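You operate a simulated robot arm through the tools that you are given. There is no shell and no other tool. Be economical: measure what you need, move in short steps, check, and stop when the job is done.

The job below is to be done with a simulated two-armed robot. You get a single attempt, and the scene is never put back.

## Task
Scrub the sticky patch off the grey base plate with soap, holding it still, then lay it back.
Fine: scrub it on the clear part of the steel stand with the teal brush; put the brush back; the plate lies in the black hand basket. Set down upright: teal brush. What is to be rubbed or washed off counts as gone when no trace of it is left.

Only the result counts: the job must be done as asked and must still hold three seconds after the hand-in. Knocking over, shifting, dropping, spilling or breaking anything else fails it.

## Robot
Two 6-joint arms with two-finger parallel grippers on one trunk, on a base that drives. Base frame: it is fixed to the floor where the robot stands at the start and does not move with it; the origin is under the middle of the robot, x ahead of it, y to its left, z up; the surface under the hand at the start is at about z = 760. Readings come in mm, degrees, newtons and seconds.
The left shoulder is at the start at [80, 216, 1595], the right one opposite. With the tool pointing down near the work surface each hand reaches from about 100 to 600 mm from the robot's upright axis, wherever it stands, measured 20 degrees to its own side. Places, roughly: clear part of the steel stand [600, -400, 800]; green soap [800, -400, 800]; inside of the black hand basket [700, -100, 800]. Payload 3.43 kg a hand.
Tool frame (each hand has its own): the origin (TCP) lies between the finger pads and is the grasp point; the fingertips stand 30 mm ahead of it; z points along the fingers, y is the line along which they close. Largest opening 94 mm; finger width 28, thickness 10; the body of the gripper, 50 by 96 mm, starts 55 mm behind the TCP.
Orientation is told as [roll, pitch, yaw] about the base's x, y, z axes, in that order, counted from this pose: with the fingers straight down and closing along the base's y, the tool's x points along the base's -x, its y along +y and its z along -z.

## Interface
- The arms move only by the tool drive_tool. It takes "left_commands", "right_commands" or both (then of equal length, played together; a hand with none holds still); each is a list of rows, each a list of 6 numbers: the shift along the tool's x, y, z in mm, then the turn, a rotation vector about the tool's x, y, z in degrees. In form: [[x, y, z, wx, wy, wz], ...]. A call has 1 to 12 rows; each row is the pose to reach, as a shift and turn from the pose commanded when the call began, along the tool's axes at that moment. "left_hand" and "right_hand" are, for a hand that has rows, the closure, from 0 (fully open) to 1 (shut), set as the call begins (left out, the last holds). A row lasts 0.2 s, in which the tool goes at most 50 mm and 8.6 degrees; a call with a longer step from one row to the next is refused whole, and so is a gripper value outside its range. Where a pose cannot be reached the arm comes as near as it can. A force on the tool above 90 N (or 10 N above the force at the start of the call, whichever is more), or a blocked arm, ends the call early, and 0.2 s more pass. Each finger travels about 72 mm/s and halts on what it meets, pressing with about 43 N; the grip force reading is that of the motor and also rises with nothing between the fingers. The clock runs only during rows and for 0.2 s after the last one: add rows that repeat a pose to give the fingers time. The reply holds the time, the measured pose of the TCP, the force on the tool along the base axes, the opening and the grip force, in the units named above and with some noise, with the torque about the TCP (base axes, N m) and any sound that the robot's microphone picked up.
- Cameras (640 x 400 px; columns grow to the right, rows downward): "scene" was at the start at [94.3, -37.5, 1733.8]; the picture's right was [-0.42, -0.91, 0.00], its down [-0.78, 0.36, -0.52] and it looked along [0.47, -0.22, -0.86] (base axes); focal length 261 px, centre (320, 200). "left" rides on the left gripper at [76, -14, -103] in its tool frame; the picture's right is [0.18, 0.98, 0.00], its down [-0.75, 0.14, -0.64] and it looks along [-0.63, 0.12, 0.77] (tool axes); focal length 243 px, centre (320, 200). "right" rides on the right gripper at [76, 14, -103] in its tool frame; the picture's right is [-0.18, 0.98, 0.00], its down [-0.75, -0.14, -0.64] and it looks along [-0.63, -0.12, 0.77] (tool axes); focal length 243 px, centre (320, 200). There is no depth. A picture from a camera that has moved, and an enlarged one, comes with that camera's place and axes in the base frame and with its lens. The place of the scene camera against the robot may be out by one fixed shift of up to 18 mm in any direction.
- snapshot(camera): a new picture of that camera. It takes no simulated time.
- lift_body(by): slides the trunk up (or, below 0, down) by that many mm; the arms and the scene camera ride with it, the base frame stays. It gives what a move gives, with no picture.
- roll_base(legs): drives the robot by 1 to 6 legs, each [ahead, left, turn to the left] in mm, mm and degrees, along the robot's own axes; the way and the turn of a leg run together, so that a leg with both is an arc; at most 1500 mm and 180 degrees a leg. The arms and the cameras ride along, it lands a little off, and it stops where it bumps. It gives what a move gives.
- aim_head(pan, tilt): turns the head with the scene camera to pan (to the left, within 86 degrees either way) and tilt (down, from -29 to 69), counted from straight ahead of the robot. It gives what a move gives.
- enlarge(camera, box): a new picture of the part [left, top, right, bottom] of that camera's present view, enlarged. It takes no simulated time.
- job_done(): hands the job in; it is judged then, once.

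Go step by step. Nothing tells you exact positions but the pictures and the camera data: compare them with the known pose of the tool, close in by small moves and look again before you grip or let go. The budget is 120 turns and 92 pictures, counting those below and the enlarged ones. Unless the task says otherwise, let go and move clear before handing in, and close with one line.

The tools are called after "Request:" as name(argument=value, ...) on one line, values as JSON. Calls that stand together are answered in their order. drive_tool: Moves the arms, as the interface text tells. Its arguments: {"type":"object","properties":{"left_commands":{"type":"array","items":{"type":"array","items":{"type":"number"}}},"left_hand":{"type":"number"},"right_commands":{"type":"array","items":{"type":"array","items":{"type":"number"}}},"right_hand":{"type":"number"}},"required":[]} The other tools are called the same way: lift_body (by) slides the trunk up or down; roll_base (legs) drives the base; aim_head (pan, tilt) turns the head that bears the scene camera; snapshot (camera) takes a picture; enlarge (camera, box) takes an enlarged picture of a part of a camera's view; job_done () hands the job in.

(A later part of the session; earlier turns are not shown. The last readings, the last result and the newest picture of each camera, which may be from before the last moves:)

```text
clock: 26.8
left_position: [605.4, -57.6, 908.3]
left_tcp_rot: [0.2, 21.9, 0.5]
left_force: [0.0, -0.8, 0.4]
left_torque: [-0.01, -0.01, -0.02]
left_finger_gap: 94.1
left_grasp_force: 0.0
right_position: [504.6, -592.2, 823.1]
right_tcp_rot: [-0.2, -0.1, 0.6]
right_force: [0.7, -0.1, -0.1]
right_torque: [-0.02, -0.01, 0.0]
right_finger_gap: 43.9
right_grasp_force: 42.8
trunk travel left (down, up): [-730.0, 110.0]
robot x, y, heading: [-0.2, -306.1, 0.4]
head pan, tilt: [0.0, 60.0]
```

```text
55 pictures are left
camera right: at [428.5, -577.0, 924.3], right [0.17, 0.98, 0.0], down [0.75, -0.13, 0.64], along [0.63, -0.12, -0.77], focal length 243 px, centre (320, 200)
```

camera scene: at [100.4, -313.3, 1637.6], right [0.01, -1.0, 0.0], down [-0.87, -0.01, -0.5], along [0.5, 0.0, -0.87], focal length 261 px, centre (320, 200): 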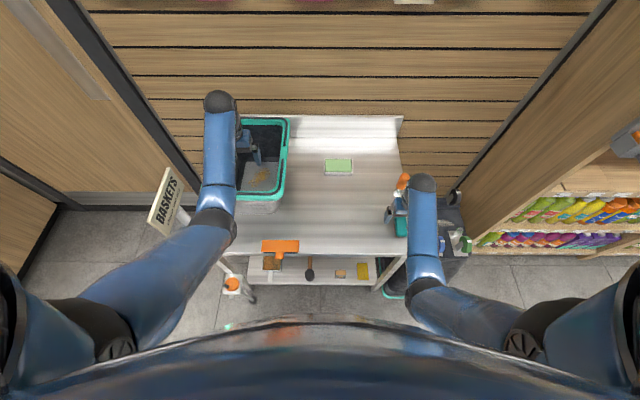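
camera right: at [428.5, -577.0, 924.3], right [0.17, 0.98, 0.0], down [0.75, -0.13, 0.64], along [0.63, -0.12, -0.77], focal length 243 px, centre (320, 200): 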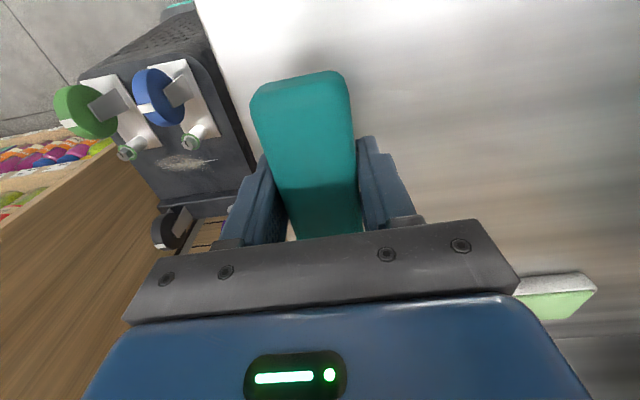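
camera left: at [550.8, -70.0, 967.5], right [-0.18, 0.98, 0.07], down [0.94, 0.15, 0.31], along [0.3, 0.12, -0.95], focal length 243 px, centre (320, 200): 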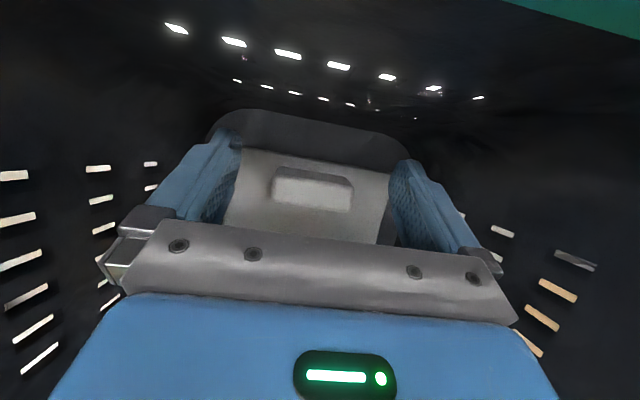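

Brush is held firmly. Raise it more, then lower the trunk to bring the left fingers around the lug.

Request:
drive_tool(right_commands=[[0, 0, -40, 0, 0, 0], [0, 0, -80, 0, 0, 0], [0, 0, -110, 0, 0, 0]], left_commands=[[0, 1, 0, 0, 0, 0], [-1, 2, 0, 0, 0, 0], [-1, 2, 0, 0, 0, 0]])

Request:
lift_body(by=-84)

Request:
snapshot(camera="left")

```text
clock: 27.6
left_position: [604.9, -55.6, 908.1]
left_tcp_rot: [0.0, 21.8, 0.5]
left_force: [0.9, -0.1, -0.7]
left_torque: [0.01, 0.0, -0.05]
left_finger_gap: 94.1
left_grasp_force: 0.0
right_position: [502.9, -590.3, 931.8]
right_tcp_rot: [-0.2, -0.1, 0.5]
right_force: [0.4, -0.5, -1.3]
right_torque: [0.0, 0.02, 0.0]
right_finger_gap: 43.7
right_grasp_force: 43.3
trunk travel left (down, up): [-730.0, 110.0]
robot x, y, heading: [-1.2, -302.9, 0.3]
head pan, tilt: [0.0, 60.0]
```

```text
clock: 28.8
left_position: [605.2, -55.5, 824.8]
left_tcp_rot: [0.0, 22.0, 0.5]
left_force: [-0.6, 0.0, 0.4]
left_torque: [0.02, -0.01, -0.05]
left_finger_gap: 94.3
left_grasp_force: 0.1
right_position: [504.1, -590.4, 848.5]
right_tcp_rot: [-0.1, -0.1, 0.4]
right_force: [0.2, 0.1, -0.6]
right_torque: [-0.01, -0.02, -0.05]
right_finger_gap: 43.7
right_grasp_force: 42.7
trunk travel left (down, up): [-646.0, 194.0]
robot x, y, heading: [-0.7, -306.9, 0.5]
head pan, tilt: [0.0, 60.0]
```

```text
54 pictures are left
camera left: at [574.9, -70.2, 947.5], right [-0.18, 0.98, 0.07], down [0.94, 0.15, 0.31], along [0.3, 0.12, -0.95], focal length 243 px, centre (320, 200)
```

left: 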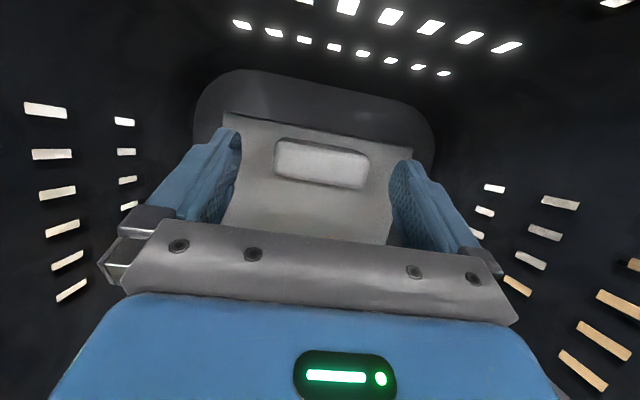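

Aligned. Final small descent of the left hand, then check for contact.

Request:
drive_tool(left_commands=[[-4, 0, 4, 0, 0, 0], [-8, 0, 9, 0, 0, 0], [-8, 0, 9, 0, 0, 0]])

Request:
snapshot(camera="left")

```text
clock: 29.6
left_position: [609.0, -54.2, 813.1]
left_tcp_rot: [0.1, 21.9, 0.5]
left_force: [-0.9, 0.4, 0.2]
left_torque: [-0.03, 0.02, -0.01]
left_finger_gap: 94.0
left_grasp_force: 0.0
right_position: [503.0, -589.2, 847.2]
right_tcp_rot: [-0.2, -0.1, 0.4]
right_force: [-0.6, 0.3, -0.2]
right_torque: [0.0, 0.03, 0.01]
right_finger_gap: 43.4
right_grasp_force: 43.4
trunk travel left (down, up): [-646.0, 194.0]
robot x, y, heading: [-2.8, -305.5, 0.1]
head pan, tilt: [0.0, 60.0]
```

```text
53 pictures are left
camera left: at [577.6, -69.5, 936.1], right [-0.18, 0.98, 0.07], down [0.94, 0.15, 0.31], along [0.3, 0.12, -0.95], focal length 243 px, centre (320, 200)
```

left: 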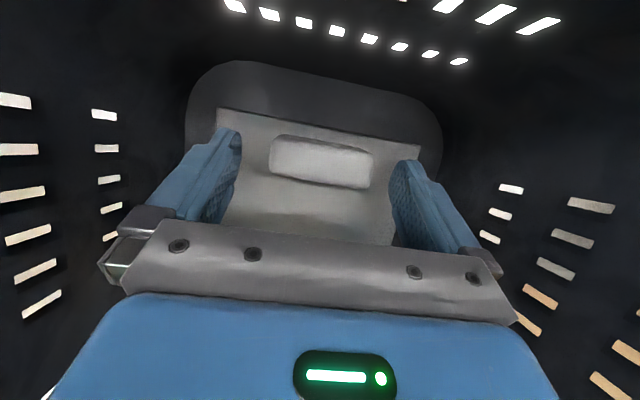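

Request:
drive_tool(left_commands=[[-1, 0, 2, 0, 0, 0], [-2, 0, 4, 0, 0, 0], [-2, 0, 4, 0, 0, 0]])

```text
clock: 30.4
left_position: [609.8, -54.7, 809.7]
left_tcp_rot: [0.1, 22.0, 0.3]
left_force: [-0.2, 0.3, 0.2]
left_torque: [-0.01, -0.01, -0.02]
left_finger_gap: 93.7
left_grasp_force: 0.0
right_position: [503.7, -589.8, 846.4]
right_tcp_rot: [-0.2, -0.1, 0.5]
right_force: [0.1, 0.0, -0.1]
right_torque: [0.01, 0.0, 0.0]
right_finger_gap: 43.5
right_grasp_force: 43.0
trunk travel left (down, up): [-646.0, 194.0]
robot x, y, heading: [-3.0, -305.5, 0.7]
head pan, tilt: [0.0, 60.0]
```

Request:
drive_tool(left_commands=[[-1, 0, 2, 0, 0, 0], [-2, 0, 4, 0, 0, 0], [-2, 0, 4, 0, 0, 0]])

```text
clock: 31.2
left_position: [607.7, -54.9, 806.4]
left_tcp_rot: [0.0, 21.9, 0.5]
left_force: [0.1, 0.5, 0.0]
left_torque: [-0.01, -0.02, -0.05]
left_finger_gap: 94.2
left_grasp_force: 0.0
left hand out of reach, approached as far as the arm can: row 2
right_position: [503.7, -590.6, 846.6]
right_tcp_rot: [-0.3, -0.1, 0.5]
right_force: [-0.1, 0.3, -0.7]
right_torque: [-0.01, -0.02, 0.01]
right_finger_gap: 43.5
right_grasp_force: 43.0
trunk travel left (down, up): [-646.0, 194.0]
robot x, y, heading: [0.6, -308.1, 0.1]
head pan, tilt: [0.0, 60.0]
```

Close on the lug.

Request:
drive_tool(left_commands=[[0, 0, 0, 0, 0, 0], [0, 0, 0, 0, 0, 0], [0, 0, 0, 0, 0, 0], [0, 0, 0, 0, 0, 0]], left_hand=1)

Request:
snapshot(camera="left")

```text
clock: 32.2
left_position: [607.7, -54.5, 807.6]
left_tcp_rot: [0.1, 22.0, 0.4]
left_force: [0.5, 0.5, -0.2]
left_torque: [0.05, -0.09, -0.06]
left_finger_gap: 59.2
left_grasp_force: 43.2
right_position: [502.5, -590.6, 847.3]
right_tcp_rot: [-0.2, -0.1, 0.6]
right_force: [-1.0, 0.1, -0.8]
right_torque: [0.03, -0.02, 0.0]
right_finger_gap: 43.5
right_grasp_force: 43.0
trunk travel left (down, up): [-646.0, 194.0]
robot x, y, heading: [0.8, -306.6, 0.0]
head pan, tilt: [0.0, 60.0]
```

```text
52 pictures are left
camera left: at [577.1, -69.2, 929.7], right [-0.18, 0.98, 0.07], down [0.94, 0.15, 0.31], along [0.3, 0.12, -0.95], focal length 243 px, centre (320, 200)
```

left: 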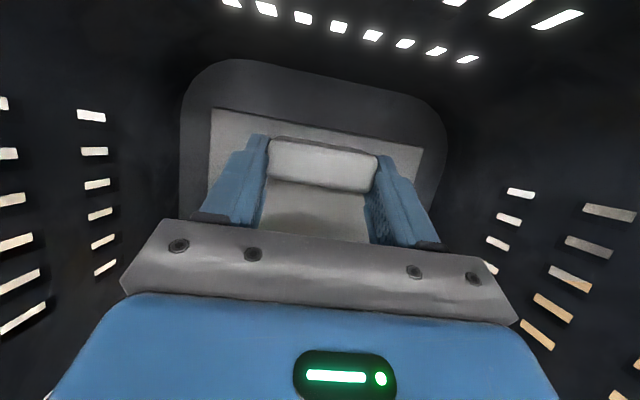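

Gripped at 59 mm. Test lift with the trunk by 25 mm.

Request:
lift_body(by=25)

Request:
snapshot(camera="left")

Request:
enlarge(camera="scene", box=[160, 60, 360, 260])

```text
clock: 32.9
left_position: [608.0, -54.9, 831.1]
left_tcp_rot: [0.0, 21.9, 0.5]
left_force: [0.0, -1.3, -1.8]
left_torque: [0.01, 0.04, 0.0]
left_finger_gap: 59.3
left_grasp_force: 42.9
right_position: [503.4, -590.5, 872.6]
right_tcp_rot: [-0.2, -0.2, 0.6]
right_force: [-0.8, -0.6, -1.6]
right_torque: [0.01, -0.01, 0.01]
right_finger_gap: 43.5
right_grasp_force: 43.4
trunk travel left (down, up): [-671.0, 169.0]
robot x, y, heading: [-2.2, -303.6, 0.3]
head pan, tilt: [0.0, 60.0]
```

```text
51 pictures are left
camera left: at [577.1, -69.1, 954.7], right [-0.18, 0.98, 0.07], down [0.94, 0.15, 0.31], along [0.3, 0.12, -0.95], focal length 243 px, centre (320, 200)
```

left: 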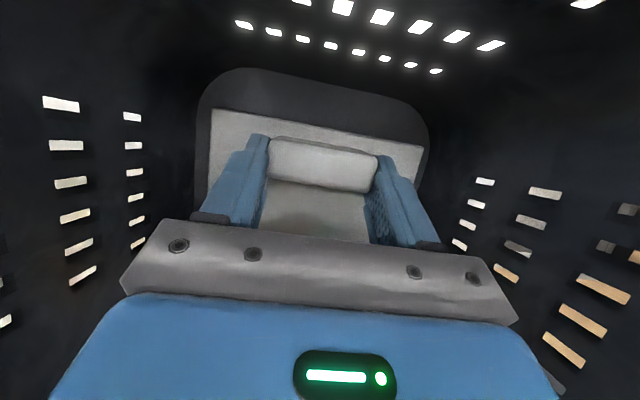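

```text
2.00 times, centred on (260, 160) of scene
camera zoom: at [100.7, -314.1, 1578.6], right [0.01, -1.0, 0.0], down [-0.87, -0.01, -0.5], along [0.5, 0.0, -0.87], focal length 523 px, centre (440, 280)
```

zoom: 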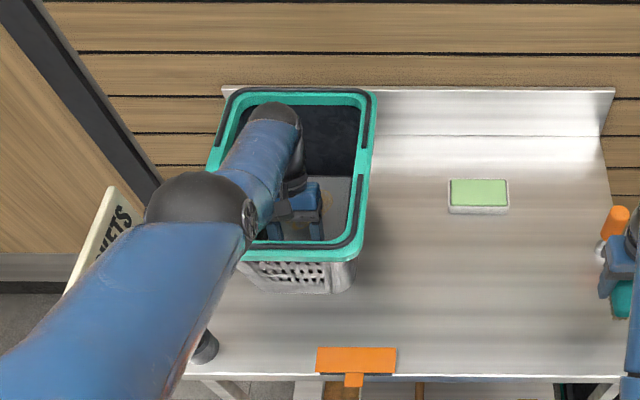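

The plate comes up level. Continue lifting with the trunk.

Request:
lift_body(by=150)

Request:
drive_tool(left_commands=[[12, 0, -28, 0, 0, 0], [24, 0, -56, 0, 0, 0], [24, 0, -56, 0, 0, 0]])

Request:
snapshot(camera="scene")

Request:
snapshot(camera="left")

```text
clock: 34.6
left_position: [608.6, -54.4, 980.5]
left_tcp_rot: [0.1, 21.8, 0.4]
left_force: [0.2, -0.4, -1.2]
left_torque: [-0.02, 0.06, 0.03]
left_finger_gap: 59.0
left_grasp_force: 42.6
right_position: [504.2, -591.5, 1022.3]
right_tcp_rot: [-0.3, -0.1, 0.4]
right_force: [0.0, -0.1, -1.0]
right_torque: [-0.03, 0.02, -0.01]
right_finger_gap: 43.6
right_grasp_force: 43.2
trunk travel left (down, up): [-821.0, 19.0]
robot x, y, heading: [-0.4, -301.7, 0.5]
head pan, tilt: [0.0, 60.0]
```

```text
clock: 35.4
left_position: [627.6, -53.9, 1031.4]
left_tcp_rot: [0.1, 22.1, 0.4]
left_force: [-0.2, 0.2, -1.2]
left_torque: [0.0, 0.05, -0.01]
left_finger_gap: 59.2
left_grasp_force: 42.7
left hand out of reach, approached as far as the arm can: row 1, 2, 3
right_position: [502.7, -589.4, 1022.6]
right_tcp_rot: [-0.2, 0.0, 0.5]
right_force: [0.0, -0.2, -0.8]
right_torque: [0.01, 0.05, -0.01]
right_finger_gap: 43.4
right_grasp_force: 42.9
trunk travel left (down, up): [-821.0, 19.0]
robot x, y, heading: [-0.1, -306.3, 0.6]
head pan, tilt: [0.0, 60.0]
```

```text
49 pictures are left
camera scene: at [101.0, -313.7, 1728.5], right [0.01, -1.0, 0.0], down [-0.87, -0.01, -0.5], along [0.5, 0.0, -0.87], focal length 261 px, centre (320, 200)
```

scene: 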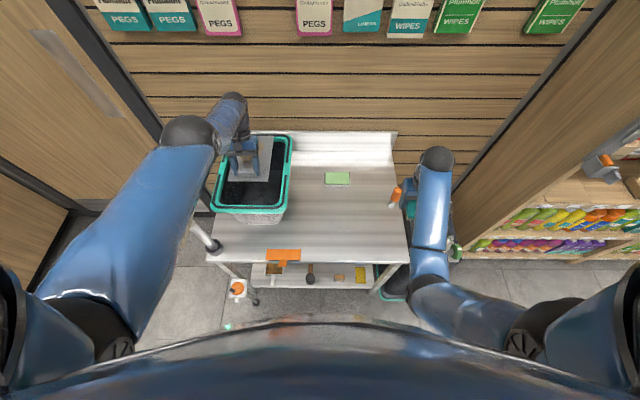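

```text
48 pictures are left
camera left: at [597.9, -67.8, 1155.0], right [-0.18, 0.98, 0.07], down [0.94, 0.15, 0.31], along [0.3, 0.12, -0.95], focal length 243 px, centre (320, 200)
```

left: 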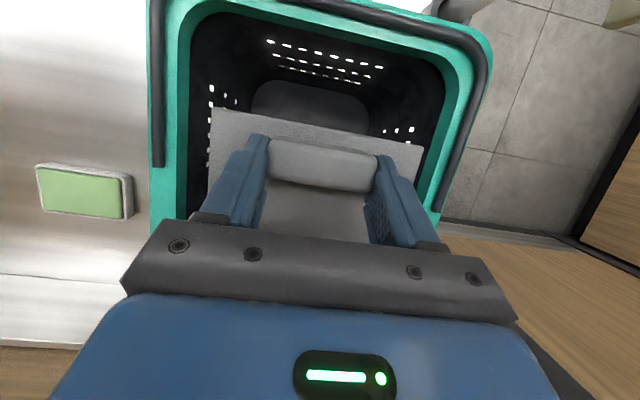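

Plate is clear of the rim. I carry it right over the clear area at this height, then will yaw it.

Request:
drive_tool(left_commands=[[0, -40, 0, 0, 0, 0], [0, -80, 0, 0, 0, 0], [0, -120, 0, 0, 0, 0], [0, -160, 0, 0, 0, 0], [0, -206, 0, 0, 0, 0], [0, -206, 0, 0, 0, 0]])

Request:
drive_tool(left_commands=[[0, 0, 0, -3, 0, 7.4], [0, 0, 0, -6, 0, 14.8], [0, 0, 0, -9, 0, 22.2], [0, 0, 0, -12, 0, 29.7], [0, 0, 0, -15, 0, 37.1], [0, 0, 0, -18, 0, 44.5], [0, 0, 0, -18, 0, 44.5]])

Request:
snapshot(camera="scene")

```text
clock: 36.8
left_position: [611.5, -255.6, 1037.9]
left_tcp_rot: [0.1, 22.0, 0.6]
left_force: [-0.4, 0.8, -1.1]
left_torque: [0.02, 0.08, -0.01]
left_finger_gap: 59.2
left_grasp_force: 43.2
left hand out of reach, approached as far as the arm can: row 3, 4, 5, 6
right_position: [502.9, -589.4, 1022.7]
right_tcp_rot: [-0.2, -0.1, 0.5]
right_force: [-0.4, 0.2, -1.3]
right_torque: [-0.03, 0.02, 0.04]
right_finger_gap: 43.5
right_grasp_force: 42.9
trunk travel left (down, up): [-821.0, 19.0]
robot x, y, heading: [-2.5, -304.9, 0.4]
head pan, tilt: [0.0, 60.0]
```

```text
clock: 38.4
left_position: [616.9, -255.8, 1037.1]
left_tcp_rot: [0.1, 22.2, -47.6]
left_force: [0.3, 0.2, -0.8]
left_torque: [0.04, 0.03, -0.01]
left_finger_gap: 59.2
left_grasp_force: 42.6
left hand out of reach, approached as far as the arm can: row 3, 6, 7
right_position: [503.7, -589.7, 1021.9]
right_tcp_rot: [-0.3, 0.0, 0.5]
right_force: [0.4, 0.1, -1.4]
right_torque: [0.0, 0.01, 0.01]
right_finger_gap: 43.3
right_grasp_force: 42.5
trunk travel left (down, up): [-821.0, 19.0]
robot x, y, heading: [2.5, -306.7, 0.4]
head pan, tilt: [0.0, 60.0]
```

```text
47 pictures are left
camera scene: at [101.1, -313.8, 1728.5], right [0.01, -1.0, 0.0], down [-0.87, -0.01, -0.5], along [0.5, 0.0, -0.87], focal length 261 px, centre (320, 200)
```

scene: 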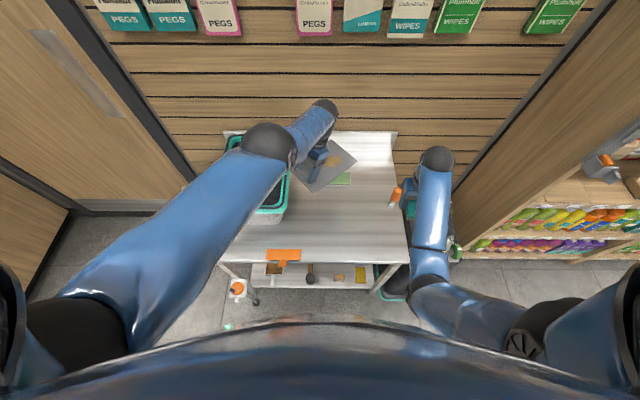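

Continue the yaw to about −90°.

Request:
drive_tool(left_commands=[[0, 0, 0, -3, 0, 7.4], [0, 0, 0, -6, 0, 14.8], [0, 0, 0, -9, 0, 22.2], [0, 0, 0, -12, 0, 29.7], [0, 0, 0, -15.6, 0, 38.6], [0, 0, 0, -15.6, 0, 38.6]])

Request:
snapshot(camera="scene")

Request:
snapshot(camera="left")

```text
refused: row 5 steps farther than a row can; nothing moved
```

```text
46 pictures are left
camera scene: at [101.1, -313.8, 1728.5], right [0.01, -1.0, 0.0], down [-0.87, -0.01, -0.5], along [0.5, 0.0, -0.87], focal length 261 px, centre (320, 200)
```

scene: 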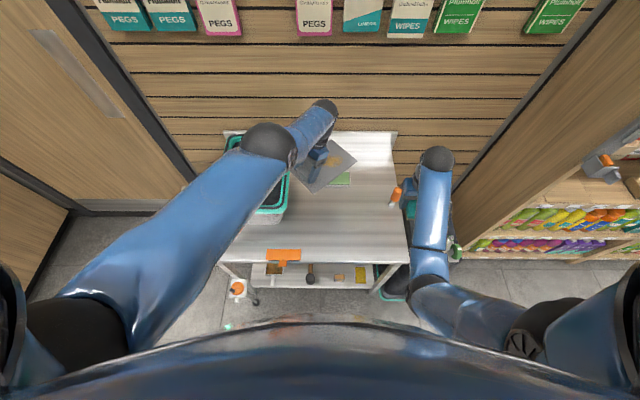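

```text
45 pictures are left
camera left: at [585.7, -241.1, 1161.1], right [0.61, 0.79, 0.07], down [0.74, -0.6, 0.31], along [0.29, -0.14, -0.95], focal length 243 px, centre (320, 200)
```

left: 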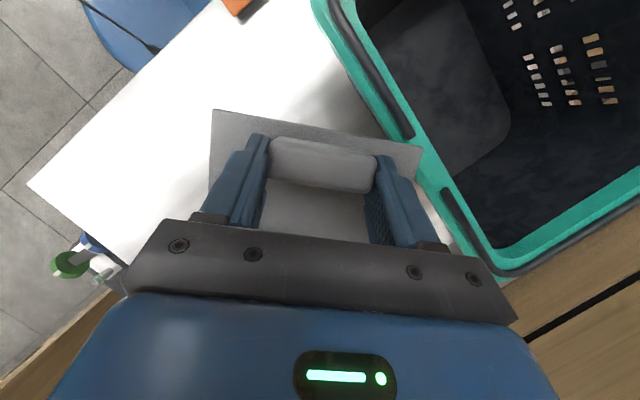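

Request:
drive_tool(left_commands=[[0, 0, 0, -3, 0, 7.4], [0, 0, 0, -6, 0, 14.8], [0, 0, 0, -9, 0, 22.2], [0, 0, 0, -12, 0, 29.7], [0, 0, 0, -15, 0, 37.1], [0, 0, 0, -15.8, 0, 39.2], [0, 0, 0, -15.8, 0, 39.2]])

```text
clock: 40.0
left_position: [647.6, -268.0, 1022.8]
left_tcp_rot: [-0.1, 22.2, -89.9]
left_force: [-0.2, 0.5, 0.3]
left_torque: [0.03, -0.02, 0.0]
left_finger_gap: 59.2
left_grasp_force: 42.8
left hand out of reach, approached as far as the arm can: row 1, 2, 3, 4, 5, 6, 7
right_position: [503.4, -590.0, 1022.3]
right_tcp_rot: [-0.2, -0.1, 0.5]
right_force: [-0.8, 0.6, -0.9]
right_torque: [0.0, 0.0, 0.02]
right_finger_gap: 43.7
right_grasp_force: 43.0
trunk travel left (down, up): [-821.0, 19.0]
robot x, y, heading: [-0.6, -309.2, 0.3]
head pan, tilt: [0.0, 60.0]
```

Yaw reached. Now I bring the plate back and down towards the stand.

Request:
drive_tool(left_commands=[[-9, -20, 26, 0, 0, 0], [-18, -40, 52, 0, 0, 0], [-28, -60, 78, 0, 0, 0], [-38, -80, 104, 0, 0, 0], [-46, -88, 125, 0, 0, 0], [-52, -88, 144, 0, 0, 0], [-52, -88, 144, 0, 0, 0]])

Request:
snapshot(camera="scene")

```text
clock: 41.6
left_position: [554.5, -263.0, 874.4]
left_tcp_rot: [0.0, 22.1, -89.8]
left_force: [0.8, -0.3, -1.6]
left_torque: [0.05, 0.03, -0.02]
left_finger_gap: 59.3
left_grasp_force: 43.0
left hand out of reach, approached as far as the arm can: row 1, 2, 3, 4, 5, 6, 7
right_position: [503.9, -590.2, 1021.9]
right_tcp_rot: [-0.1, 0.0, 0.5]
right_force: [-0.2, -0.1, -1.2]
right_torque: [-0.01, 0.0, 0.01]
right_finger_gap: 43.6
right_grasp_force: 43.2
trunk travel left (down, up): [-821.0, 19.0]
robot x, y, heading: [2.3, -306.1, 0.2]
head pan, tilt: [0.0, 60.0]
```

```text
44 pictures are left
camera scene: at [100.9, -314.3, 1728.6], right [0.01, -1.0, 0.0], down [-0.87, -0.01, -0.5], along [0.5, 0.0, -0.87], focal length 261 px, centre (320, 200)
```

scene: 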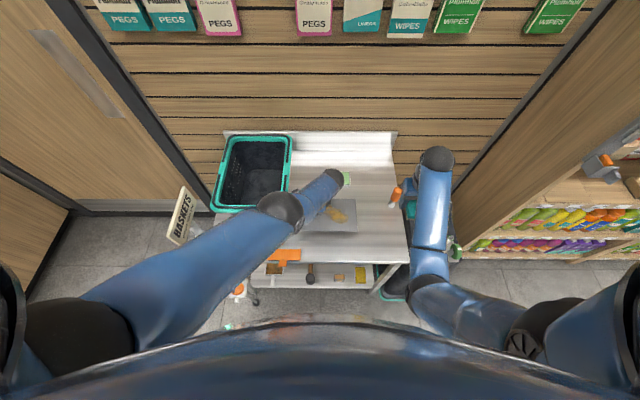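

Request:
drive_tool(left_commands=[[-10, 0, 26, 0, 0, 0], [-18, 0, 44, 0, 0, 0], [-21, 0, 53, 0, 0, 0], [-23, 0, 57, 0, 0, 0], [-23, 0, 57, 0, 0, 0]])

Request:
enlarge(camera="scene", box=[240, 120, 420, 300])

```text
clock: 42.8
left_position: [528.3, -255.1, 844.2]
left_tcp_rot: [0.1, 22.1, -89.8]
left_force: [-0.5, -0.5, -1.0]
left_torque: [0.03, 0.03, 0.02]
left_finger_gap: 59.4
left_grasp_force: 43.3
left hand out of reach, approached as far as the arm can: row 1, 2, 3, 4, 5
right_position: [504.0, -589.5, 1021.6]
right_tcp_rot: [-0.2, -0.2, 0.5]
right_force: [0.1, 0.5, -1.3]
right_torque: [0.03, 0.01, 0.01]
right_finger_gap: 43.7
right_grasp_force: 42.7
trunk travel left (down, up): [-821.0, 19.0]
robot x, y, heading: [1.9, -309.7, 0.2]
head pan, tilt: [0.0, 60.0]
```

```text
2.22 times, centred on (330, 210) of scene
camera zoom: at [100.8, -313.9, 1728.6], right [0.01, -1.0, 0.0], down [-0.87, -0.01, -0.5], along [0.5, 0.0, -0.87], focal length 581 px, centre (298, 178)
```

zoom: 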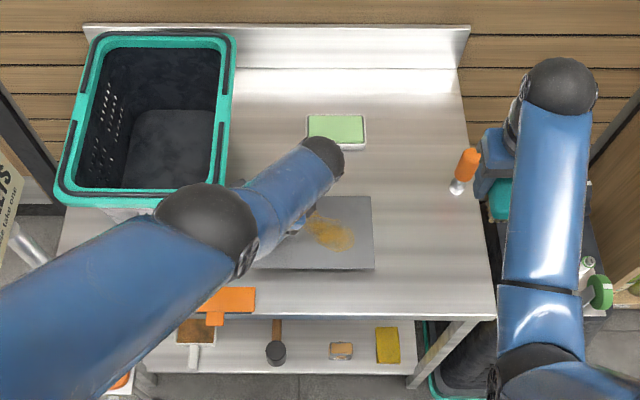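

The arm is at its outer limit here, so I lower the trunk to set the plate down.

Request:
lift_body(by=-33)

Request:
lift_body(by=-5)

```text
clock: 43.6
left_position: [528.6, -254.2, 810.1]
left_tcp_rot: [0.1, 22.1, -89.8]
left_force: [1.1, 0.1, -0.2]
left_torque: [0.07, 0.0, 0.0]
left_finger_gap: 59.4
left_grasp_force: 42.8
right_position: [503.0, -590.5, 988.8]
right_tcp_rot: [-0.3, -0.2, 0.5]
right_force: [0.5, 0.5, -0.5]
right_torque: [0.0, 0.01, 0.02]
right_finger_gap: 43.8
right_grasp_force: 42.9
trunk travel left (down, up): [-788.0, 52.0]
robot x, y, heading: [5.3, -305.0, -0.0]
head pan, tilt: [0.0, 60.0]
```

```text
clock: 44.1
left_position: [529.2, -254.0, 805.2]
left_tcp_rot: [-0.1, 22.1, -89.9]
left_force: [-0.2, 0.5, -0.7]
left_torque: [0.06, -0.03, -0.03]
left_finger_gap: 59.4
left_grasp_force: 42.7
right_position: [502.6, -590.2, 983.8]
right_tcp_rot: [-0.2, -0.1, 0.6]
right_force: [-0.5, 0.1, -0.9]
right_torque: [-0.01, 0.0, 0.03]
right_finger_gap: 43.4
right_grasp_force: 42.9
trunk travel left (down, up): [-783.0, 57.0]
robot x, y, heading: [-1.1, -303.9, 0.3]
head pan, tilt: [0.0, 60.0]
```

Request:
lift_body(by=-4)

Request:
lift_body(by=-2)

```text
clock: 44.7
left_position: [529.8, -253.6, 802.3]
left_tcp_rot: [0.2, 22.1, -89.8]
left_force: [-0.6, 1.4, 12.3]
left_torque: [-1.05, 0.08, -0.16]
left_finger_gap: 59.1
left_grasp_force: 43.1
right_position: [503.1, -589.9, 982.1]
right_tcp_rot: [-0.3, -0.2, 0.6]
right_force: [-0.8, 0.6, -1.7]
right_torque: [-0.04, -0.02, 0.0]
right_finger_gap: 43.7
right_grasp_force: 42.6
trunk travel left (down, up): [-779.0, 61.0]
robot x, y, heading: [-2.7, -305.3, 0.4]
head pan, tilt: [0.0, 60.0]
```

```text
clock: 45.2
left_position: [528.5, -253.8, 802.9]
left_tcp_rot: [0.4, 22.1, -89.7]
left_force: [1.4, 3.7, 30.2]
left_torque: [-0.04, 0.14, -0.11]
left_finger_gap: 59.4
left_grasp_force: 42.8
right_position: [500.4, -590.5, 981.1]
right_tcp_rot: [-0.3, -0.3, 0.7]
right_force: [0.8, 0.4, -1.1]
right_torque: [0.0, 0.0, 0.01]
right_finger_gap: 43.7
right_grasp_force: 42.9
trunk travel left (down, up): [-777.0, 63.0]
robot x, y, heading: [0.7, -305.8, 0.6]
head pan, tilt: [0.0, 60.0]
```

Plate is down but the left hand needs more room from the basket for a vertical regrasp. I lift slightly, bring the right hand inward, and shift everything 75 mm right with the base.

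Request:
lift_body(by=18)

Request:
drive_tool(right_commands=[[0, 30, 0, 0, 0, 0], [0, 60, 0, 0, 0, 0], [0, 80, 0, 0, 0, 0], [0, 80, 0, 0, 0, 0]])

Request:
roll_base(legs=[[0, -75, 0]])

Request:
snapshot(camera="scene")

```text
clock: 45.8
left_position: [526.6, -253.6, 817.0]
left_tcp_rot: [0.1, 22.0, -89.9]
left_force: [-0.1, -0.5, -0.8]
left_torque: [0.05, -0.02, 0.01]
left_finger_gap: 59.4
left_grasp_force: 43.5
right_position: [501.8, -589.7, 997.1]
right_tcp_rot: [-0.2, -0.2, 0.4]
right_force: [-0.5, 0.4, -0.7]
right_torque: [-0.01, -0.01, 0.01]
right_finger_gap: 43.5
right_grasp_force: 42.7
trunk travel left (down, up): [-795.0, 45.0]
robot x, y, heading: [-1.9, -309.3, 0.2]
head pan, tilt: [0.0, 60.0]
```

```text
clock: 46.8
left_position: [530.0, -254.8, 817.8]
left_tcp_rot: [0.1, 22.1, -89.9]
left_force: [-0.1, 0.4, -0.5]
left_torque: [0.06, 0.03, 0.04]
left_finger_gap: 59.4
left_grasp_force: 42.8
right_position: [503.8, -508.7, 996.7]
right_tcp_rot: [-0.1, -0.1, 0.4]
right_force: [0.3, 0.7, -0.5]
right_torque: [0.0, 0.02, 0.0]
right_finger_gap: 43.8
right_grasp_force: 43.1
trunk travel left (down, up): [-795.0, 45.0]
robot x, y, heading: [0.7, -307.0, 0.1]
head pan, tilt: [0.0, 60.0]
```

```text
clock: 47.9
left_position: [530.1, -320.5, 816.2]
left_tcp_rot: [-0.1, 21.5, -89.6]
left_force: [0.3, 0.5, -1.7]
left_torque: [0.0, -0.02, 0.0]
left_finger_gap: 59.3
left_grasp_force: 43.1
right_position: [505.0, -574.6, 998.6]
right_tcp_rot: [-0.7, 0.0, 0.6]
right_force: [0.2, 0.8, -1.0]
right_torque: [-0.08, 0.01, -0.01]
right_finger_gap: 43.6
right_grasp_force: 43.1
trunk travel left (down, up): [-795.0, 45.0]
robot x, y, heading: [-3.3, -380.4, 0.6]
head pan, tilt: [0.0, 60.0]
```

```text
42 pictures are left
camera scene: at [101.2, -374.0, 1702.5], right [0.01, -1.0, 0.01], down [-0.87, -0.01, -0.5], along [0.5, 0.0, -0.87], focal length 261 px, centre (320, 200)
```

scene: 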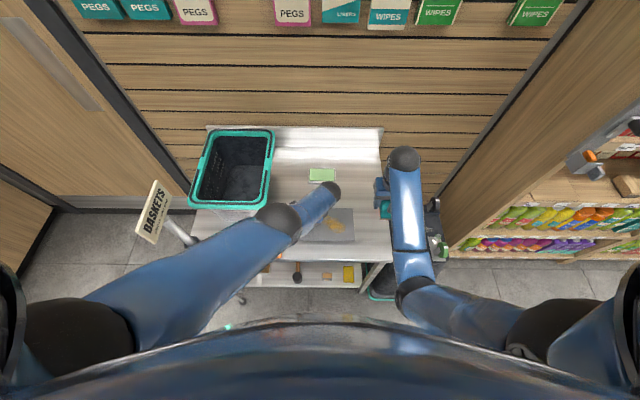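

Request:
lift_body(by=-14)

Request:
lift_body(by=-2)

```text
clock: 48.5
left_position: [528.3, -323.6, 802.0]
left_tcp_rot: [0.0, 21.9, -89.6]
left_force: [-0.2, -1.0, 0.9]
left_torque: [0.09, -0.17, -0.02]
left_finger_gap: 59.3
left_grasp_force: 43.2
right_position: [504.2, -577.8, 983.1]
right_tcp_rot: [-0.3, -0.1, 0.7]
right_force: [0.3, 0.1, -1.5]
right_torque: [-0.08, -0.01, 0.01]
right_finger_gap: 43.6
right_grasp_force: 42.8
trunk travel left (down, up): [-781.0, 59.0]
robot x, y, heading: [2.0, -380.2, 0.6]
head pan, tilt: [0.0, 60.0]
```

```text
clock: 49.0
left_position: [528.9, -328.5, 802.3]
left_tcp_rot: [0.2, 22.1, -89.7]
left_force: [-0.7, -3.7, 13.2]
left_torque: [0.27, -0.02, 0.09]
left_finger_gap: 59.2
left_grasp_force: 43.1
right_position: [503.1, -582.4, 981.2]
right_tcp_rot: [-0.2, -0.1, 0.6]
right_force: [0.7, 0.7, -0.9]
right_torque: [-0.01, 0.04, 0.02]
right_finger_gap: 43.4
right_grasp_force: 43.3
trunk travel left (down, up): [-779.0, 61.0]
robot x, y, heading: [-1.9, -381.1, 0.5]
head pan, tilt: [0.0, 60.0]
```

Plate is on the stand. I open, straighten the left hand to vertical about the lug, without closing yet.

Request:
drive_tool(left_commands=[[0, 0, 0, 0, 0, 0], [0, 0, 0, 0, 0, 0], [0, 0, -3, 0, 0, 0], [5, 0, -3, 0, -7.5, 0], [9.5, 0, -2, 0, -15, 0], [9.5, 0, -1, 0, -22, 0], [9.5, 0, -1, 0, -22, 0]], left_hand=0)

Request:
snapshot(camera="left")

Request:
snapshot(camera="scene")

```text
clock: 50.6
left_position: [530.3, -319.3, 804.8]
left_tcp_rot: [0.0, 0.1, -89.6]
left_force: [0.3, -0.4, 0.0]
left_torque: [0.03, 0.0, 0.01]
left_finger_gap: 93.9
left_grasp_force: 0.0
right_position: [504.5, -581.4, 979.8]
right_tcp_rot: [-0.2, -0.1, 0.7]
right_force: [-1.3, 0.2, -0.6]
right_torque: [0.01, 0.03, 0.03]
right_finger_gap: 43.6
right_grasp_force: 43.1
trunk travel left (down, up): [-779.0, 61.0]
robot x, y, heading: [0.5, -375.4, 0.8]
head pan, tilt: [0.0, 60.0]
```

```text
41 pictures are left
camera left: at [516.8, -241.8, 907.6], right [0.98, 0.19, 0.0], down [0.14, -0.75, 0.64], along [0.12, -0.63, -0.77], focal length 243 px, centre (320, 200)
```

left: 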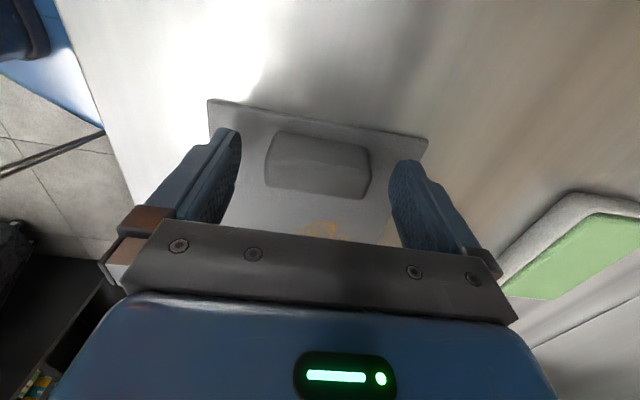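

```text
40 pictures are left
camera scene: at [101.4, -388.5, 1686.6], right [0.01, -1.0, 0.0], down [-0.87, -0.01, -0.5], along [0.5, 0.0, -0.87], focal length 261 px, centre (320, 200)
```

scene: 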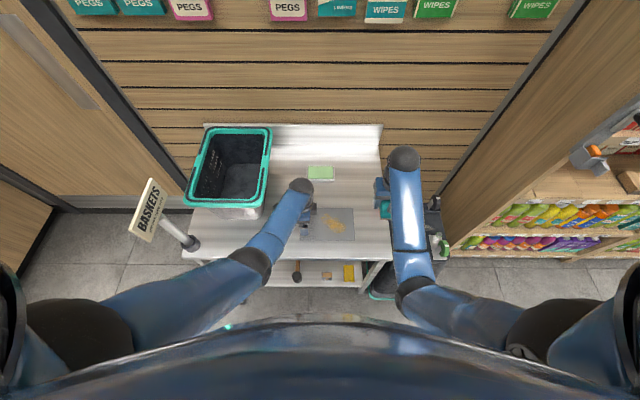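

Lug is ~8 mm further +y; I shift and close on it to hold the plate.

Request:
drive_tool(left_commands=[[7, 0, 0, 0, 0, 0], [7, 0, 2, 0, 0, 0]])

Request:
drive_tool(left_commands=[[0, 0, 0, 0, 0, 0], [0, 0, 0, 0, 0, 0], [0, 0, 0, 0, 0, 0], [0, 0, 0, 0, 0, 0]], left_hand=1)

Request:
enlarge(camera="scene", box=[280, 140, 400, 260])

Request:
snapshot(camera="right")

```text
clock: 51.2
left_position: [529.7, -310.9, 804.1]
left_tcp_rot: [0.0, 0.1, -89.6]
left_force: [0.2, -0.1, 0.2]
left_torque: [-0.01, 0.02, -0.02]
left_finger_gap: 94.4
left_grasp_force: 0.1
right_position: [505.3, -581.5, 981.5]
right_tcp_rot: [-0.2, -0.2, 0.7]
right_force: [-1.4, 0.1, -0.9]
right_torque: [-0.01, 0.03, 0.0]
right_finger_gap: 43.6
right_grasp_force: 43.3
trunk travel left (down, up): [-779.0, 61.0]
robot x, y, heading: [3.7, -381.9, 0.5]
head pan, tilt: [0.0, 60.0]
```

```text
clock: 52.2
left_position: [530.2, -311.5, 804.6]
left_tcp_rot: [0.2, 0.1, -89.8]
left_force: [2.0, 0.1, 11.7]
left_torque: [-0.31, 0.28, 0.07]
left_finger_gap: 59.1
left_grasp_force: 42.5
right_position: [503.4, -582.6, 981.6]
right_tcp_rot: [-0.2, -0.2, 0.8]
right_force: [0.3, -0.1, 0.0]
right_torque: [0.01, 0.0, -0.02]
right_finger_gap: 43.6
right_grasp_force: 42.4
trunk travel left (down, up): [-779.0, 61.0]
robot x, y, heading: [0.6, -381.0, 0.5]
head pan, tilt: [0.0, 60.0]
```

```text
3.33 times, centred on (340, 200) of scene
camera zoom: at [100.1, -388.4, 1686.8], right [0.01, -1.0, 0.0], down [-0.87, -0.01, -0.5], along [0.5, 0.0, -0.87], focal length 871 px, centre (253, 200)
```

zoom: 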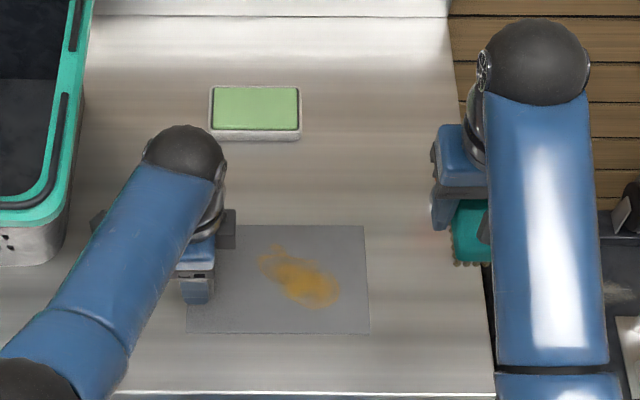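

```text
38 pictures are left
camera right: at [427.5, -567.6, 1082.8], right [0.17, 0.98, 0.0], down [0.75, -0.13, 0.64], along [0.63, -0.11, -0.76], focal length 243 px, centre (320, 200)
```

right: 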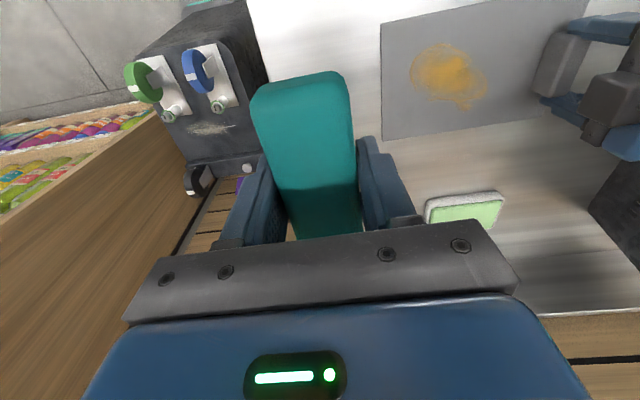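

Patch centre ≈ (529,-430), spanning x 489–569, y −474…−384; soap ≈ (742,-370). For reach to the soap I need the trunk lower, so I release the plate and raise the left hand first.

Request:
drive_tool(left_commands=[[0, 0, 0, 0, 0, 0], [0, 0, 0, 0, 0, 0], [0, 0, -40, 0, 0, 0], [0, 0, -80, 0, 0, 0], [0, 0, -110, 0, 0, 0], [0, 0, -110, 0, 0, 0]], left_hand=0)

Request:
lift_body(by=-85)

```text
clock: 53.6
left_position: [531.0, -312.1, 910.2]
left_tcp_rot: [0.0, 0.0, -89.7]
left_force: [0.8, 0.2, -0.4]
left_torque: [0.0, -0.01, -0.01]
left_finger_gap: 93.9
left_grasp_force: 0.0
right_position: [504.1, -582.3, 979.7]
right_tcp_rot: [-0.2, -0.2, 0.8]
right_force: [-0.3, 0.1, -1.4]
right_torque: [-0.02, -0.02, 0.01]
right_finger_gap: 43.5
right_grasp_force: 43.4
trunk travel left (down, up): [-779.0, 61.0]
robot x, y, heading: [2.1, -378.4, 0.5]
head pan, tilt: [0.0, 60.0]
```

```text
clock: 54.8
left_position: [530.4, -312.7, 825.6]
left_tcp_rot: [0.0, 0.1, -89.7]
left_force: [-0.7, 0.4, -0.1]
left_torque: [0.02, -0.01, 0.0]
left_finger_gap: 94.0
left_grasp_force: 0.0
right_position: [503.7, -581.2, 895.4]
right_tcp_rot: [-0.2, -0.1, 0.7]
right_force: [0.2, 0.1, 0.0]
right_torque: [-0.01, -0.01, 0.02]
right_finger_gap: 43.4
right_grasp_force: 43.4
trunk travel left (down, up): [-694.0, 146.0]
robot x, y, heading: [6.7, -383.2, 0.6]
head pan, tilt: [0.0, 60.0]
```

Move the brush around to above the soap.

Request:
drive_tool(right_commands=[[0, 40, 0, 0, 0, 0], [0, 80, 0, 0, 0, 0], [0, 110, 0, 0, 0, 0], [-45, 110, 0, 0, 0, 0], [-90, 110, 0, 0, 0, 0], [-135, 110, 0, 0, 0, 0], [-175, 115, 0, 0, 0, 0], [-210, 130, 0, 0, 0, 0], [-216, 170, 0, 0, 0, 0], [-216, 209, 0, 0, 0, 0], [-216, 209, 0, 0, 0, 0]])

Request:
snapshot(camera="right")

Request:
enlarge(camera="scene", box=[240, 100, 440, 260])

```text
clock: 57.2
left_position: [531.4, -312.4, 825.9]
left_tcp_rot: [0.0, 0.2, -89.7]
left_force: [0.7, -1.1, 0.8]
left_torque: [-0.01, 0.02, -0.01]
left_finger_gap: 94.1
left_grasp_force: 0.1
right_position: [688.0, -386.7, 909.8]
right_tcp_rot: [-0.1, -0.1, 0.7]
right_force: [-0.2, 0.5, -1.7]
right_torque: [-0.03, 0.0, 0.02]
right_finger_gap: 43.7
right_grasp_force: 43.0
right hand out of reach, approached as far as the arm can: row 8, 9, 10, 11
trunk travel left (down, up): [-694.0, 146.0]
robot x, y, heading: [3.4, -381.3, 0.6]
head pan, tilt: [0.0, 60.0]
```

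```text
37 pictures are left
camera right: at [611.5, -372.9, 1011.5], right [0.17, 0.98, 0.0], down [0.75, -0.13, 0.64], along [0.63, -0.11, -0.77], focal length 243 px, centre (320, 200)
```

right: 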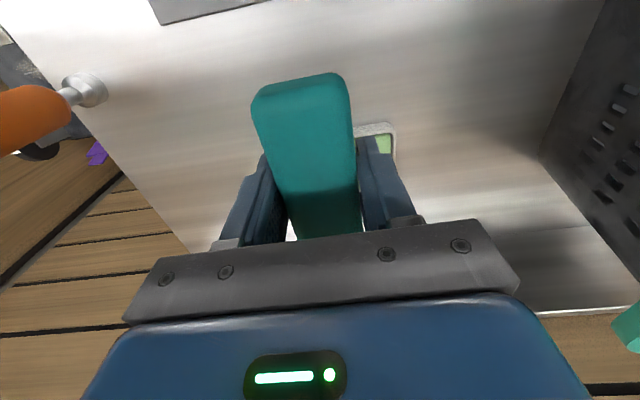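

```text
2.50 times, centred on (340, 180) of scene
camera zoom: at [102.2, -388.8, 1601.5], right [0.01, -1.0, 0.0], down [-0.87, -0.01, -0.5], along [0.5, 0.01, -0.87], focal length 653 px, centre (270, 250)
```

zoom: 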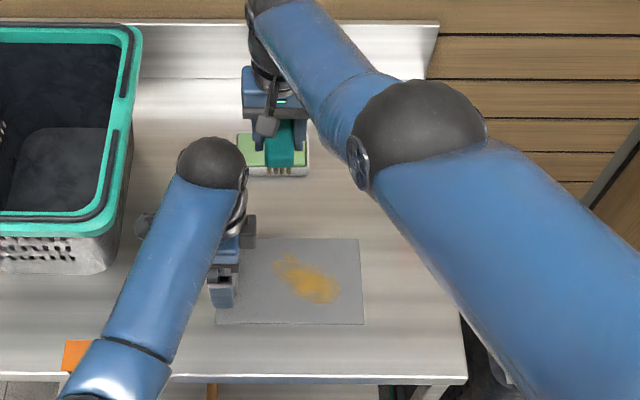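

The right arm is at its outer reach; I'll raise the left hand and lower the trunk further.

Request:
drive_tool(left_commands=[[0, 0, -40, 0, 0, 0], [0, 0, -80, 0, 0, 0], [0, 0, -115, 0, 0, 0], [0, 0, -115, 0, 0, 0]])

```text
clock: 58.2
left_position: [529.1, -315.4, 938.1]
left_tcp_rot: [0.1, 0.1, -89.9]
left_force: [-0.1, 0.0, 0.5]
left_torque: [-0.01, -0.01, -0.01]
left_finger_gap: 94.1
left_grasp_force: 0.0
right_position: [687.0, -386.4, 910.0]
right_tcp_rot: [-0.2, -0.1, 0.8]
right_force: [0.2, -0.3, 0.4]
right_torque: [0.01, 0.03, 0.01]
right_finger_gap: 43.7
right_grasp_force: 43.3
trunk travel left (down, up): [-694.0, 146.0]
robot x, y, heading: [1.0, -378.4, 0.7]
head pan, tilt: [0.0, 60.0]
```

Request:
lift_body(by=-70)

Request:
drive_tool(right_commands=[[-10, 8, 0, 0, 0, 0], [-16, 14, 0, 0, 0, 0], [-16, 14, 0, 0, 0, 0]])

Request:
snapshot(camera="right")

Request:
enlarge(camera="scene", box=[260, 80, 400, 200])

```text
clock: 59.3
left_position: [528.8, -314.5, 867.0]
left_tcp_rot: [0.1, 0.1, -89.7]
left_force: [-1.4, 0.5, 0.6]
left_torque: [0.01, 0.01, -0.02]
left_finger_gap: 94.1
left_grasp_force: 0.0
right_position: [686.8, -387.5, 840.5]
right_tcp_rot: [-0.2, -0.1, 0.6]
right_force: [0.3, 0.3, -0.5]
right_torque: [-0.04, -0.02, -0.04]
right_finger_gap: 43.4
right_grasp_force: 43.0
trunk travel left (down, up): [-624.0, 216.0]
robot x, y, heading: [-3.3, -380.3, 0.5]
head pan, tilt: [0.0, 60.0]
```

```text
clock: 60.1
left_position: [529.9, -315.2, 867.4]
left_tcp_rot: [0.1, 0.1, -89.7]
left_force: [-0.1, -0.4, -0.8]
left_torque: [0.01, -0.01, -0.02]
left_finger_gap: 94.1
left_grasp_force: 0.2
right_position: [686.4, -380.3, 846.4]
right_tcp_rot: [-0.1, -0.1, 0.7]
right_force: [0.4, 0.6, -0.7]
right_torque: [0.02, -0.01, 0.0]
right_finger_gap: 43.6
right_grasp_force: 43.3
right hand out of reach, approached as far as the arm can: row 1, 2, 3
trunk travel left (down, up): [-624.0, 216.0]
robot x, y, heading: [0.8, -381.9, 0.4]
head pan, tilt: [0.0, 60.0]
```

```text
35 pictures are left
camera right: at [610.4, -364.8, 947.3], right [0.17, 0.99, 0.0], down [0.75, -0.13, 0.64], along [0.63, -0.11, -0.77], focal length 243 px, centre (320, 200)
```

right: 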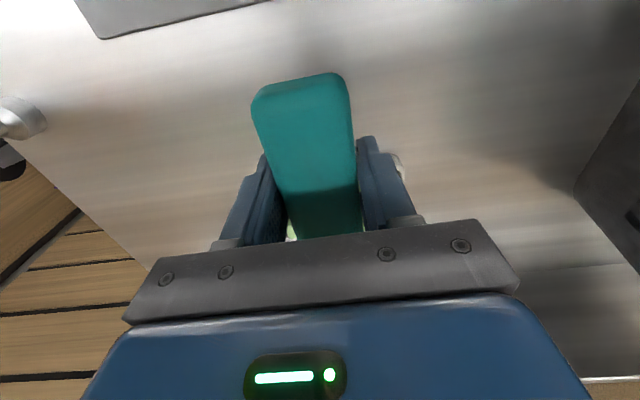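

```text
3.33 times, centred on (330, 140) of scene
camera zoom: at [101.4, -388.3, 1531.6], right [0.01, -1.0, 0.0], down [-0.87, -0.01, -0.5], along [0.5, 0.0, -0.87], focal length 871 px, centre (287, 400)
```

zoom: 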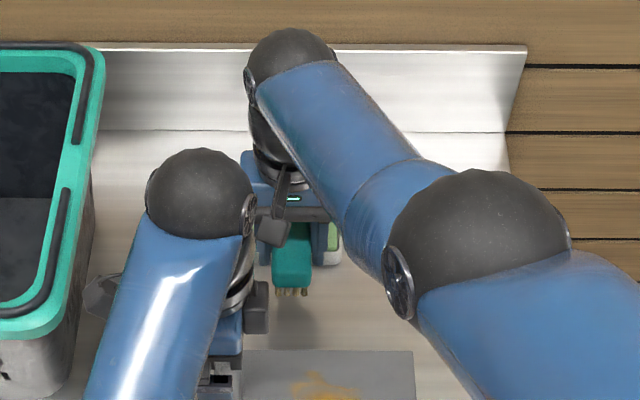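

Raise the hands relative to the trunk (extends reach), then lower the trunk again.

Request:
drive_tool(right_commands=[[-6, 4, -20, 0, 0, 0], [-14, 8, -38, 0, 0, 0], [-14, 8, -38, 0, 0, 0]], left_commands=[[0, 0, -20, 0, 0, 0], [0, 0, -40, 0, 0, 0], [0, 0, -40, 0, 0, 0]])

Request:
lift_body(by=-45)

```text
clock: 60.9
left_position: [547.1, -319.6, 878.4]
left_tcp_rot: [0.2, 0.1, -89.8]
left_force: [0.2, 0.1, -0.6]
left_torque: [0.0, -0.02, -0.03]
left_finger_gap: 94.4
left_grasp_force: 0.2
left hand out of reach, approached as far as the arm can: row 1, 2, 3
right_position: [696.0, -371.1, 884.5]
right_tcp_rot: [-0.2, -0.2, 0.7]
right_force: [0.3, 0.3, -1.0]
right_torque: [-0.03, 0.02, -0.02]
right_finger_gap: 43.7
right_grasp_force: 43.3
right hand out of reach, approached as far as the arm can: row 2, 3
trunk travel left (down, up): [-624.0, 216.0]
robot x, y, heading: [1.9, -378.3, 0.4]
head pan, tilt: [0.0, 60.0]
```

```text
clock: 61.8
left_position: [545.6, -319.9, 833.2]
left_tcp_rot: [0.2, 0.2, -89.6]
left_force: [0.3, 0.8, 1.1]
left_torque: [0.01, 0.03, 0.01]
left_finger_gap: 94.1
left_grasp_force: 0.1
right_position: [695.1, -370.6, 839.9]
right_tcp_rot: [-0.2, -0.1, 0.7]
right_force: [-0.4, -1.0, -0.1]
right_torque: [0.01, 0.01, 0.0]
right_finger_gap: 43.5
right_grasp_force: 42.8
trunk travel left (down, up): [-579.0, 261.0]
robot x, y, heading: [2.9, -379.8, 0.4]
head pan, tilt: [0.0, 60.0]
```

Shift the left hand away from the lug (−y) so that the trunk can descend, then touch the soap.

Request:
drive_tool(left_commands=[[-25, 0, 0, 0, 0, 0], [-48, 0, 0, 0, 0, 0], [-48, 0, 0, 0, 0, 0]])

Request:
lift_body(by=-14)

Request:
snapshot(camera="right")

Request:
enlarge(camera="scene", box=[270, 80, 390, 180])

```text
clock: 62.6
left_position: [549.1, -357.0, 833.2]
left_tcp_rot: [0.2, 0.1, -88.5]
left_force: [0.8, 0.6, 0.5]
left_torque: [0.01, 0.02, 0.0]
left_finger_gap: 93.5
left_grasp_force: 0.0
right_position: [701.1, -381.8, 838.6]
right_tcp_rot: [-0.3, -0.1, -0.3]
right_force: [0.5, 0.1, -1.0]
right_torque: [0.0, -0.03, 0.02]
right_finger_gap: 43.8
right_grasp_force: 43.5
trunk travel left (down, up): [-579.0, 261.0]
robot x, y, heading: [0.2, -382.0, 0.5]
head pan, tilt: [0.0, 60.0]
```

```text
clock: 63.2
left_position: [549.6, -358.0, 818.7]
left_tcp_rot: [0.2, 0.0, -88.6]
left_force: [-0.8, 0.9, -0.2]
left_torque: [-0.01, -0.02, -0.01]
left_finger_gap: 93.6
left_grasp_force: 0.2
right_position: [701.0, -382.5, 825.6]
right_tcp_rot: [-0.3, -0.2, -0.3]
right_force: [-0.1, 0.3, -0.5]
right_torque: [-0.01, -0.02, 0.02]
right_finger_gap: 43.5
right_grasp_force: 42.6
trunk travel left (down, up): [-565.0, 275.0]
robot x, y, heading: [3.0, -382.2, 0.5]
head pan, tilt: [0.0, 60.0]
```

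```text
33 pictures are left
camera right: at [624.6, -366.9, 927.7], right [0.19, 0.98, 0.0], down [0.75, -0.14, 0.64], along [0.63, -0.12, -0.76], focal length 243 px, centre (320, 200)
```

right: 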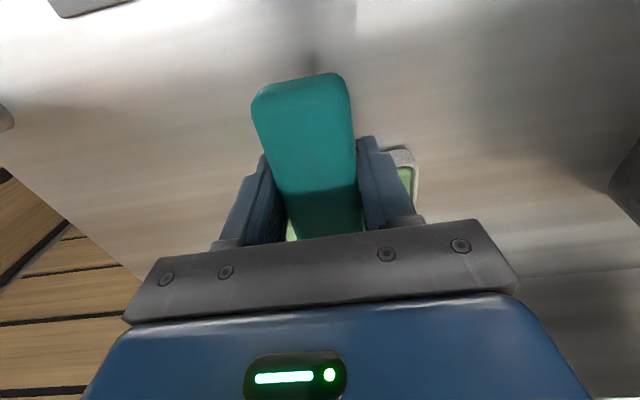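

```text
4.00 times, centred on (330, 130) of scene
camera zoom: at [101.6, -388.0, 1472.5], right [0.01, -1.0, 0.0], down [-0.87, -0.01, -0.5], along [0.5, 0.0, -0.87], focal length 1045 px, centre (280, 480)
```

zoom: 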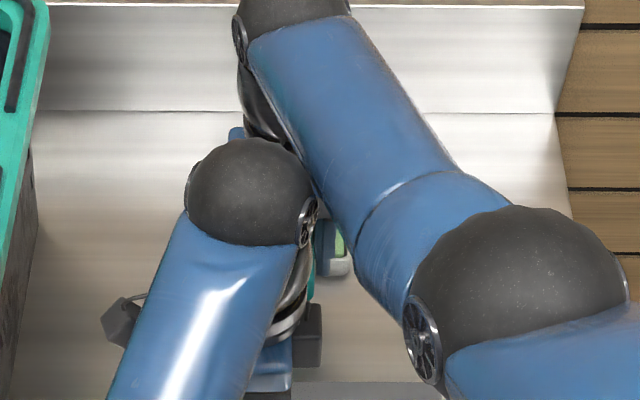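

The two arms look close to touching; I back the left hand off a little, then descend on the soap with small steps.

Request:
drive_tool(left_commands=[[12, 0, 0, 0, 0, 0], [16, 0, 0, 0, 0, 0]])

Request:
drive_tool(right_commands=[[0, 0, 2, 0, 0, 0], [0, 0, 4, 0, 0, 0], [0, 0, 4, 0, 0, 0]])

```text
clock: 63.8
left_position: [547.7, -350.7, 820.3]
left_tcp_rot: [0.1, 0.1, -89.7]
left_force: [-0.3, 0.3, 0.1]
left_torque: [0.05, 0.0, -0.01]
left_finger_gap: 94.0
left_grasp_force: 0.1
right_position: [697.5, -374.1, 827.5]
right_tcp_rot: [-0.1, -0.4, 0.5]
right_force: [0.2, 0.0, -0.4]
right_torque: [-0.01, 0.01, 0.0]
right_finger_gap: 43.8
right_grasp_force: 43.0
trunk travel left (down, up): [-565.0, 275.0]
robot x, y, heading: [-1.5, -384.4, 0.3]
head pan, tilt: [0.0, 60.0]
```

```text
clock: 64.6
left_position: [547.1, -349.8, 819.9]
left_tcp_rot: [0.1, 0.1, -89.6]
left_force: [0.4, -0.4, -0.4]
left_torque: [-0.03, 0.0, 0.0]
left_finger_gap: 94.1
left_grasp_force: 0.0
right_position: [696.7, -374.0, 823.5]
right_tcp_rot: [-0.2, -0.3, 0.4]
right_force: [0.4, -0.2, -0.4]
right_torque: [0.03, 0.0, 0.01]
right_finger_gap: 43.8
right_grasp_force: 42.7
trunk travel left (down, up): [-565.0, 275.0]
robot x, y, heading: [0.4, -375.8, 0.7]
head pan, tilt: [0.0, 60.0]
```

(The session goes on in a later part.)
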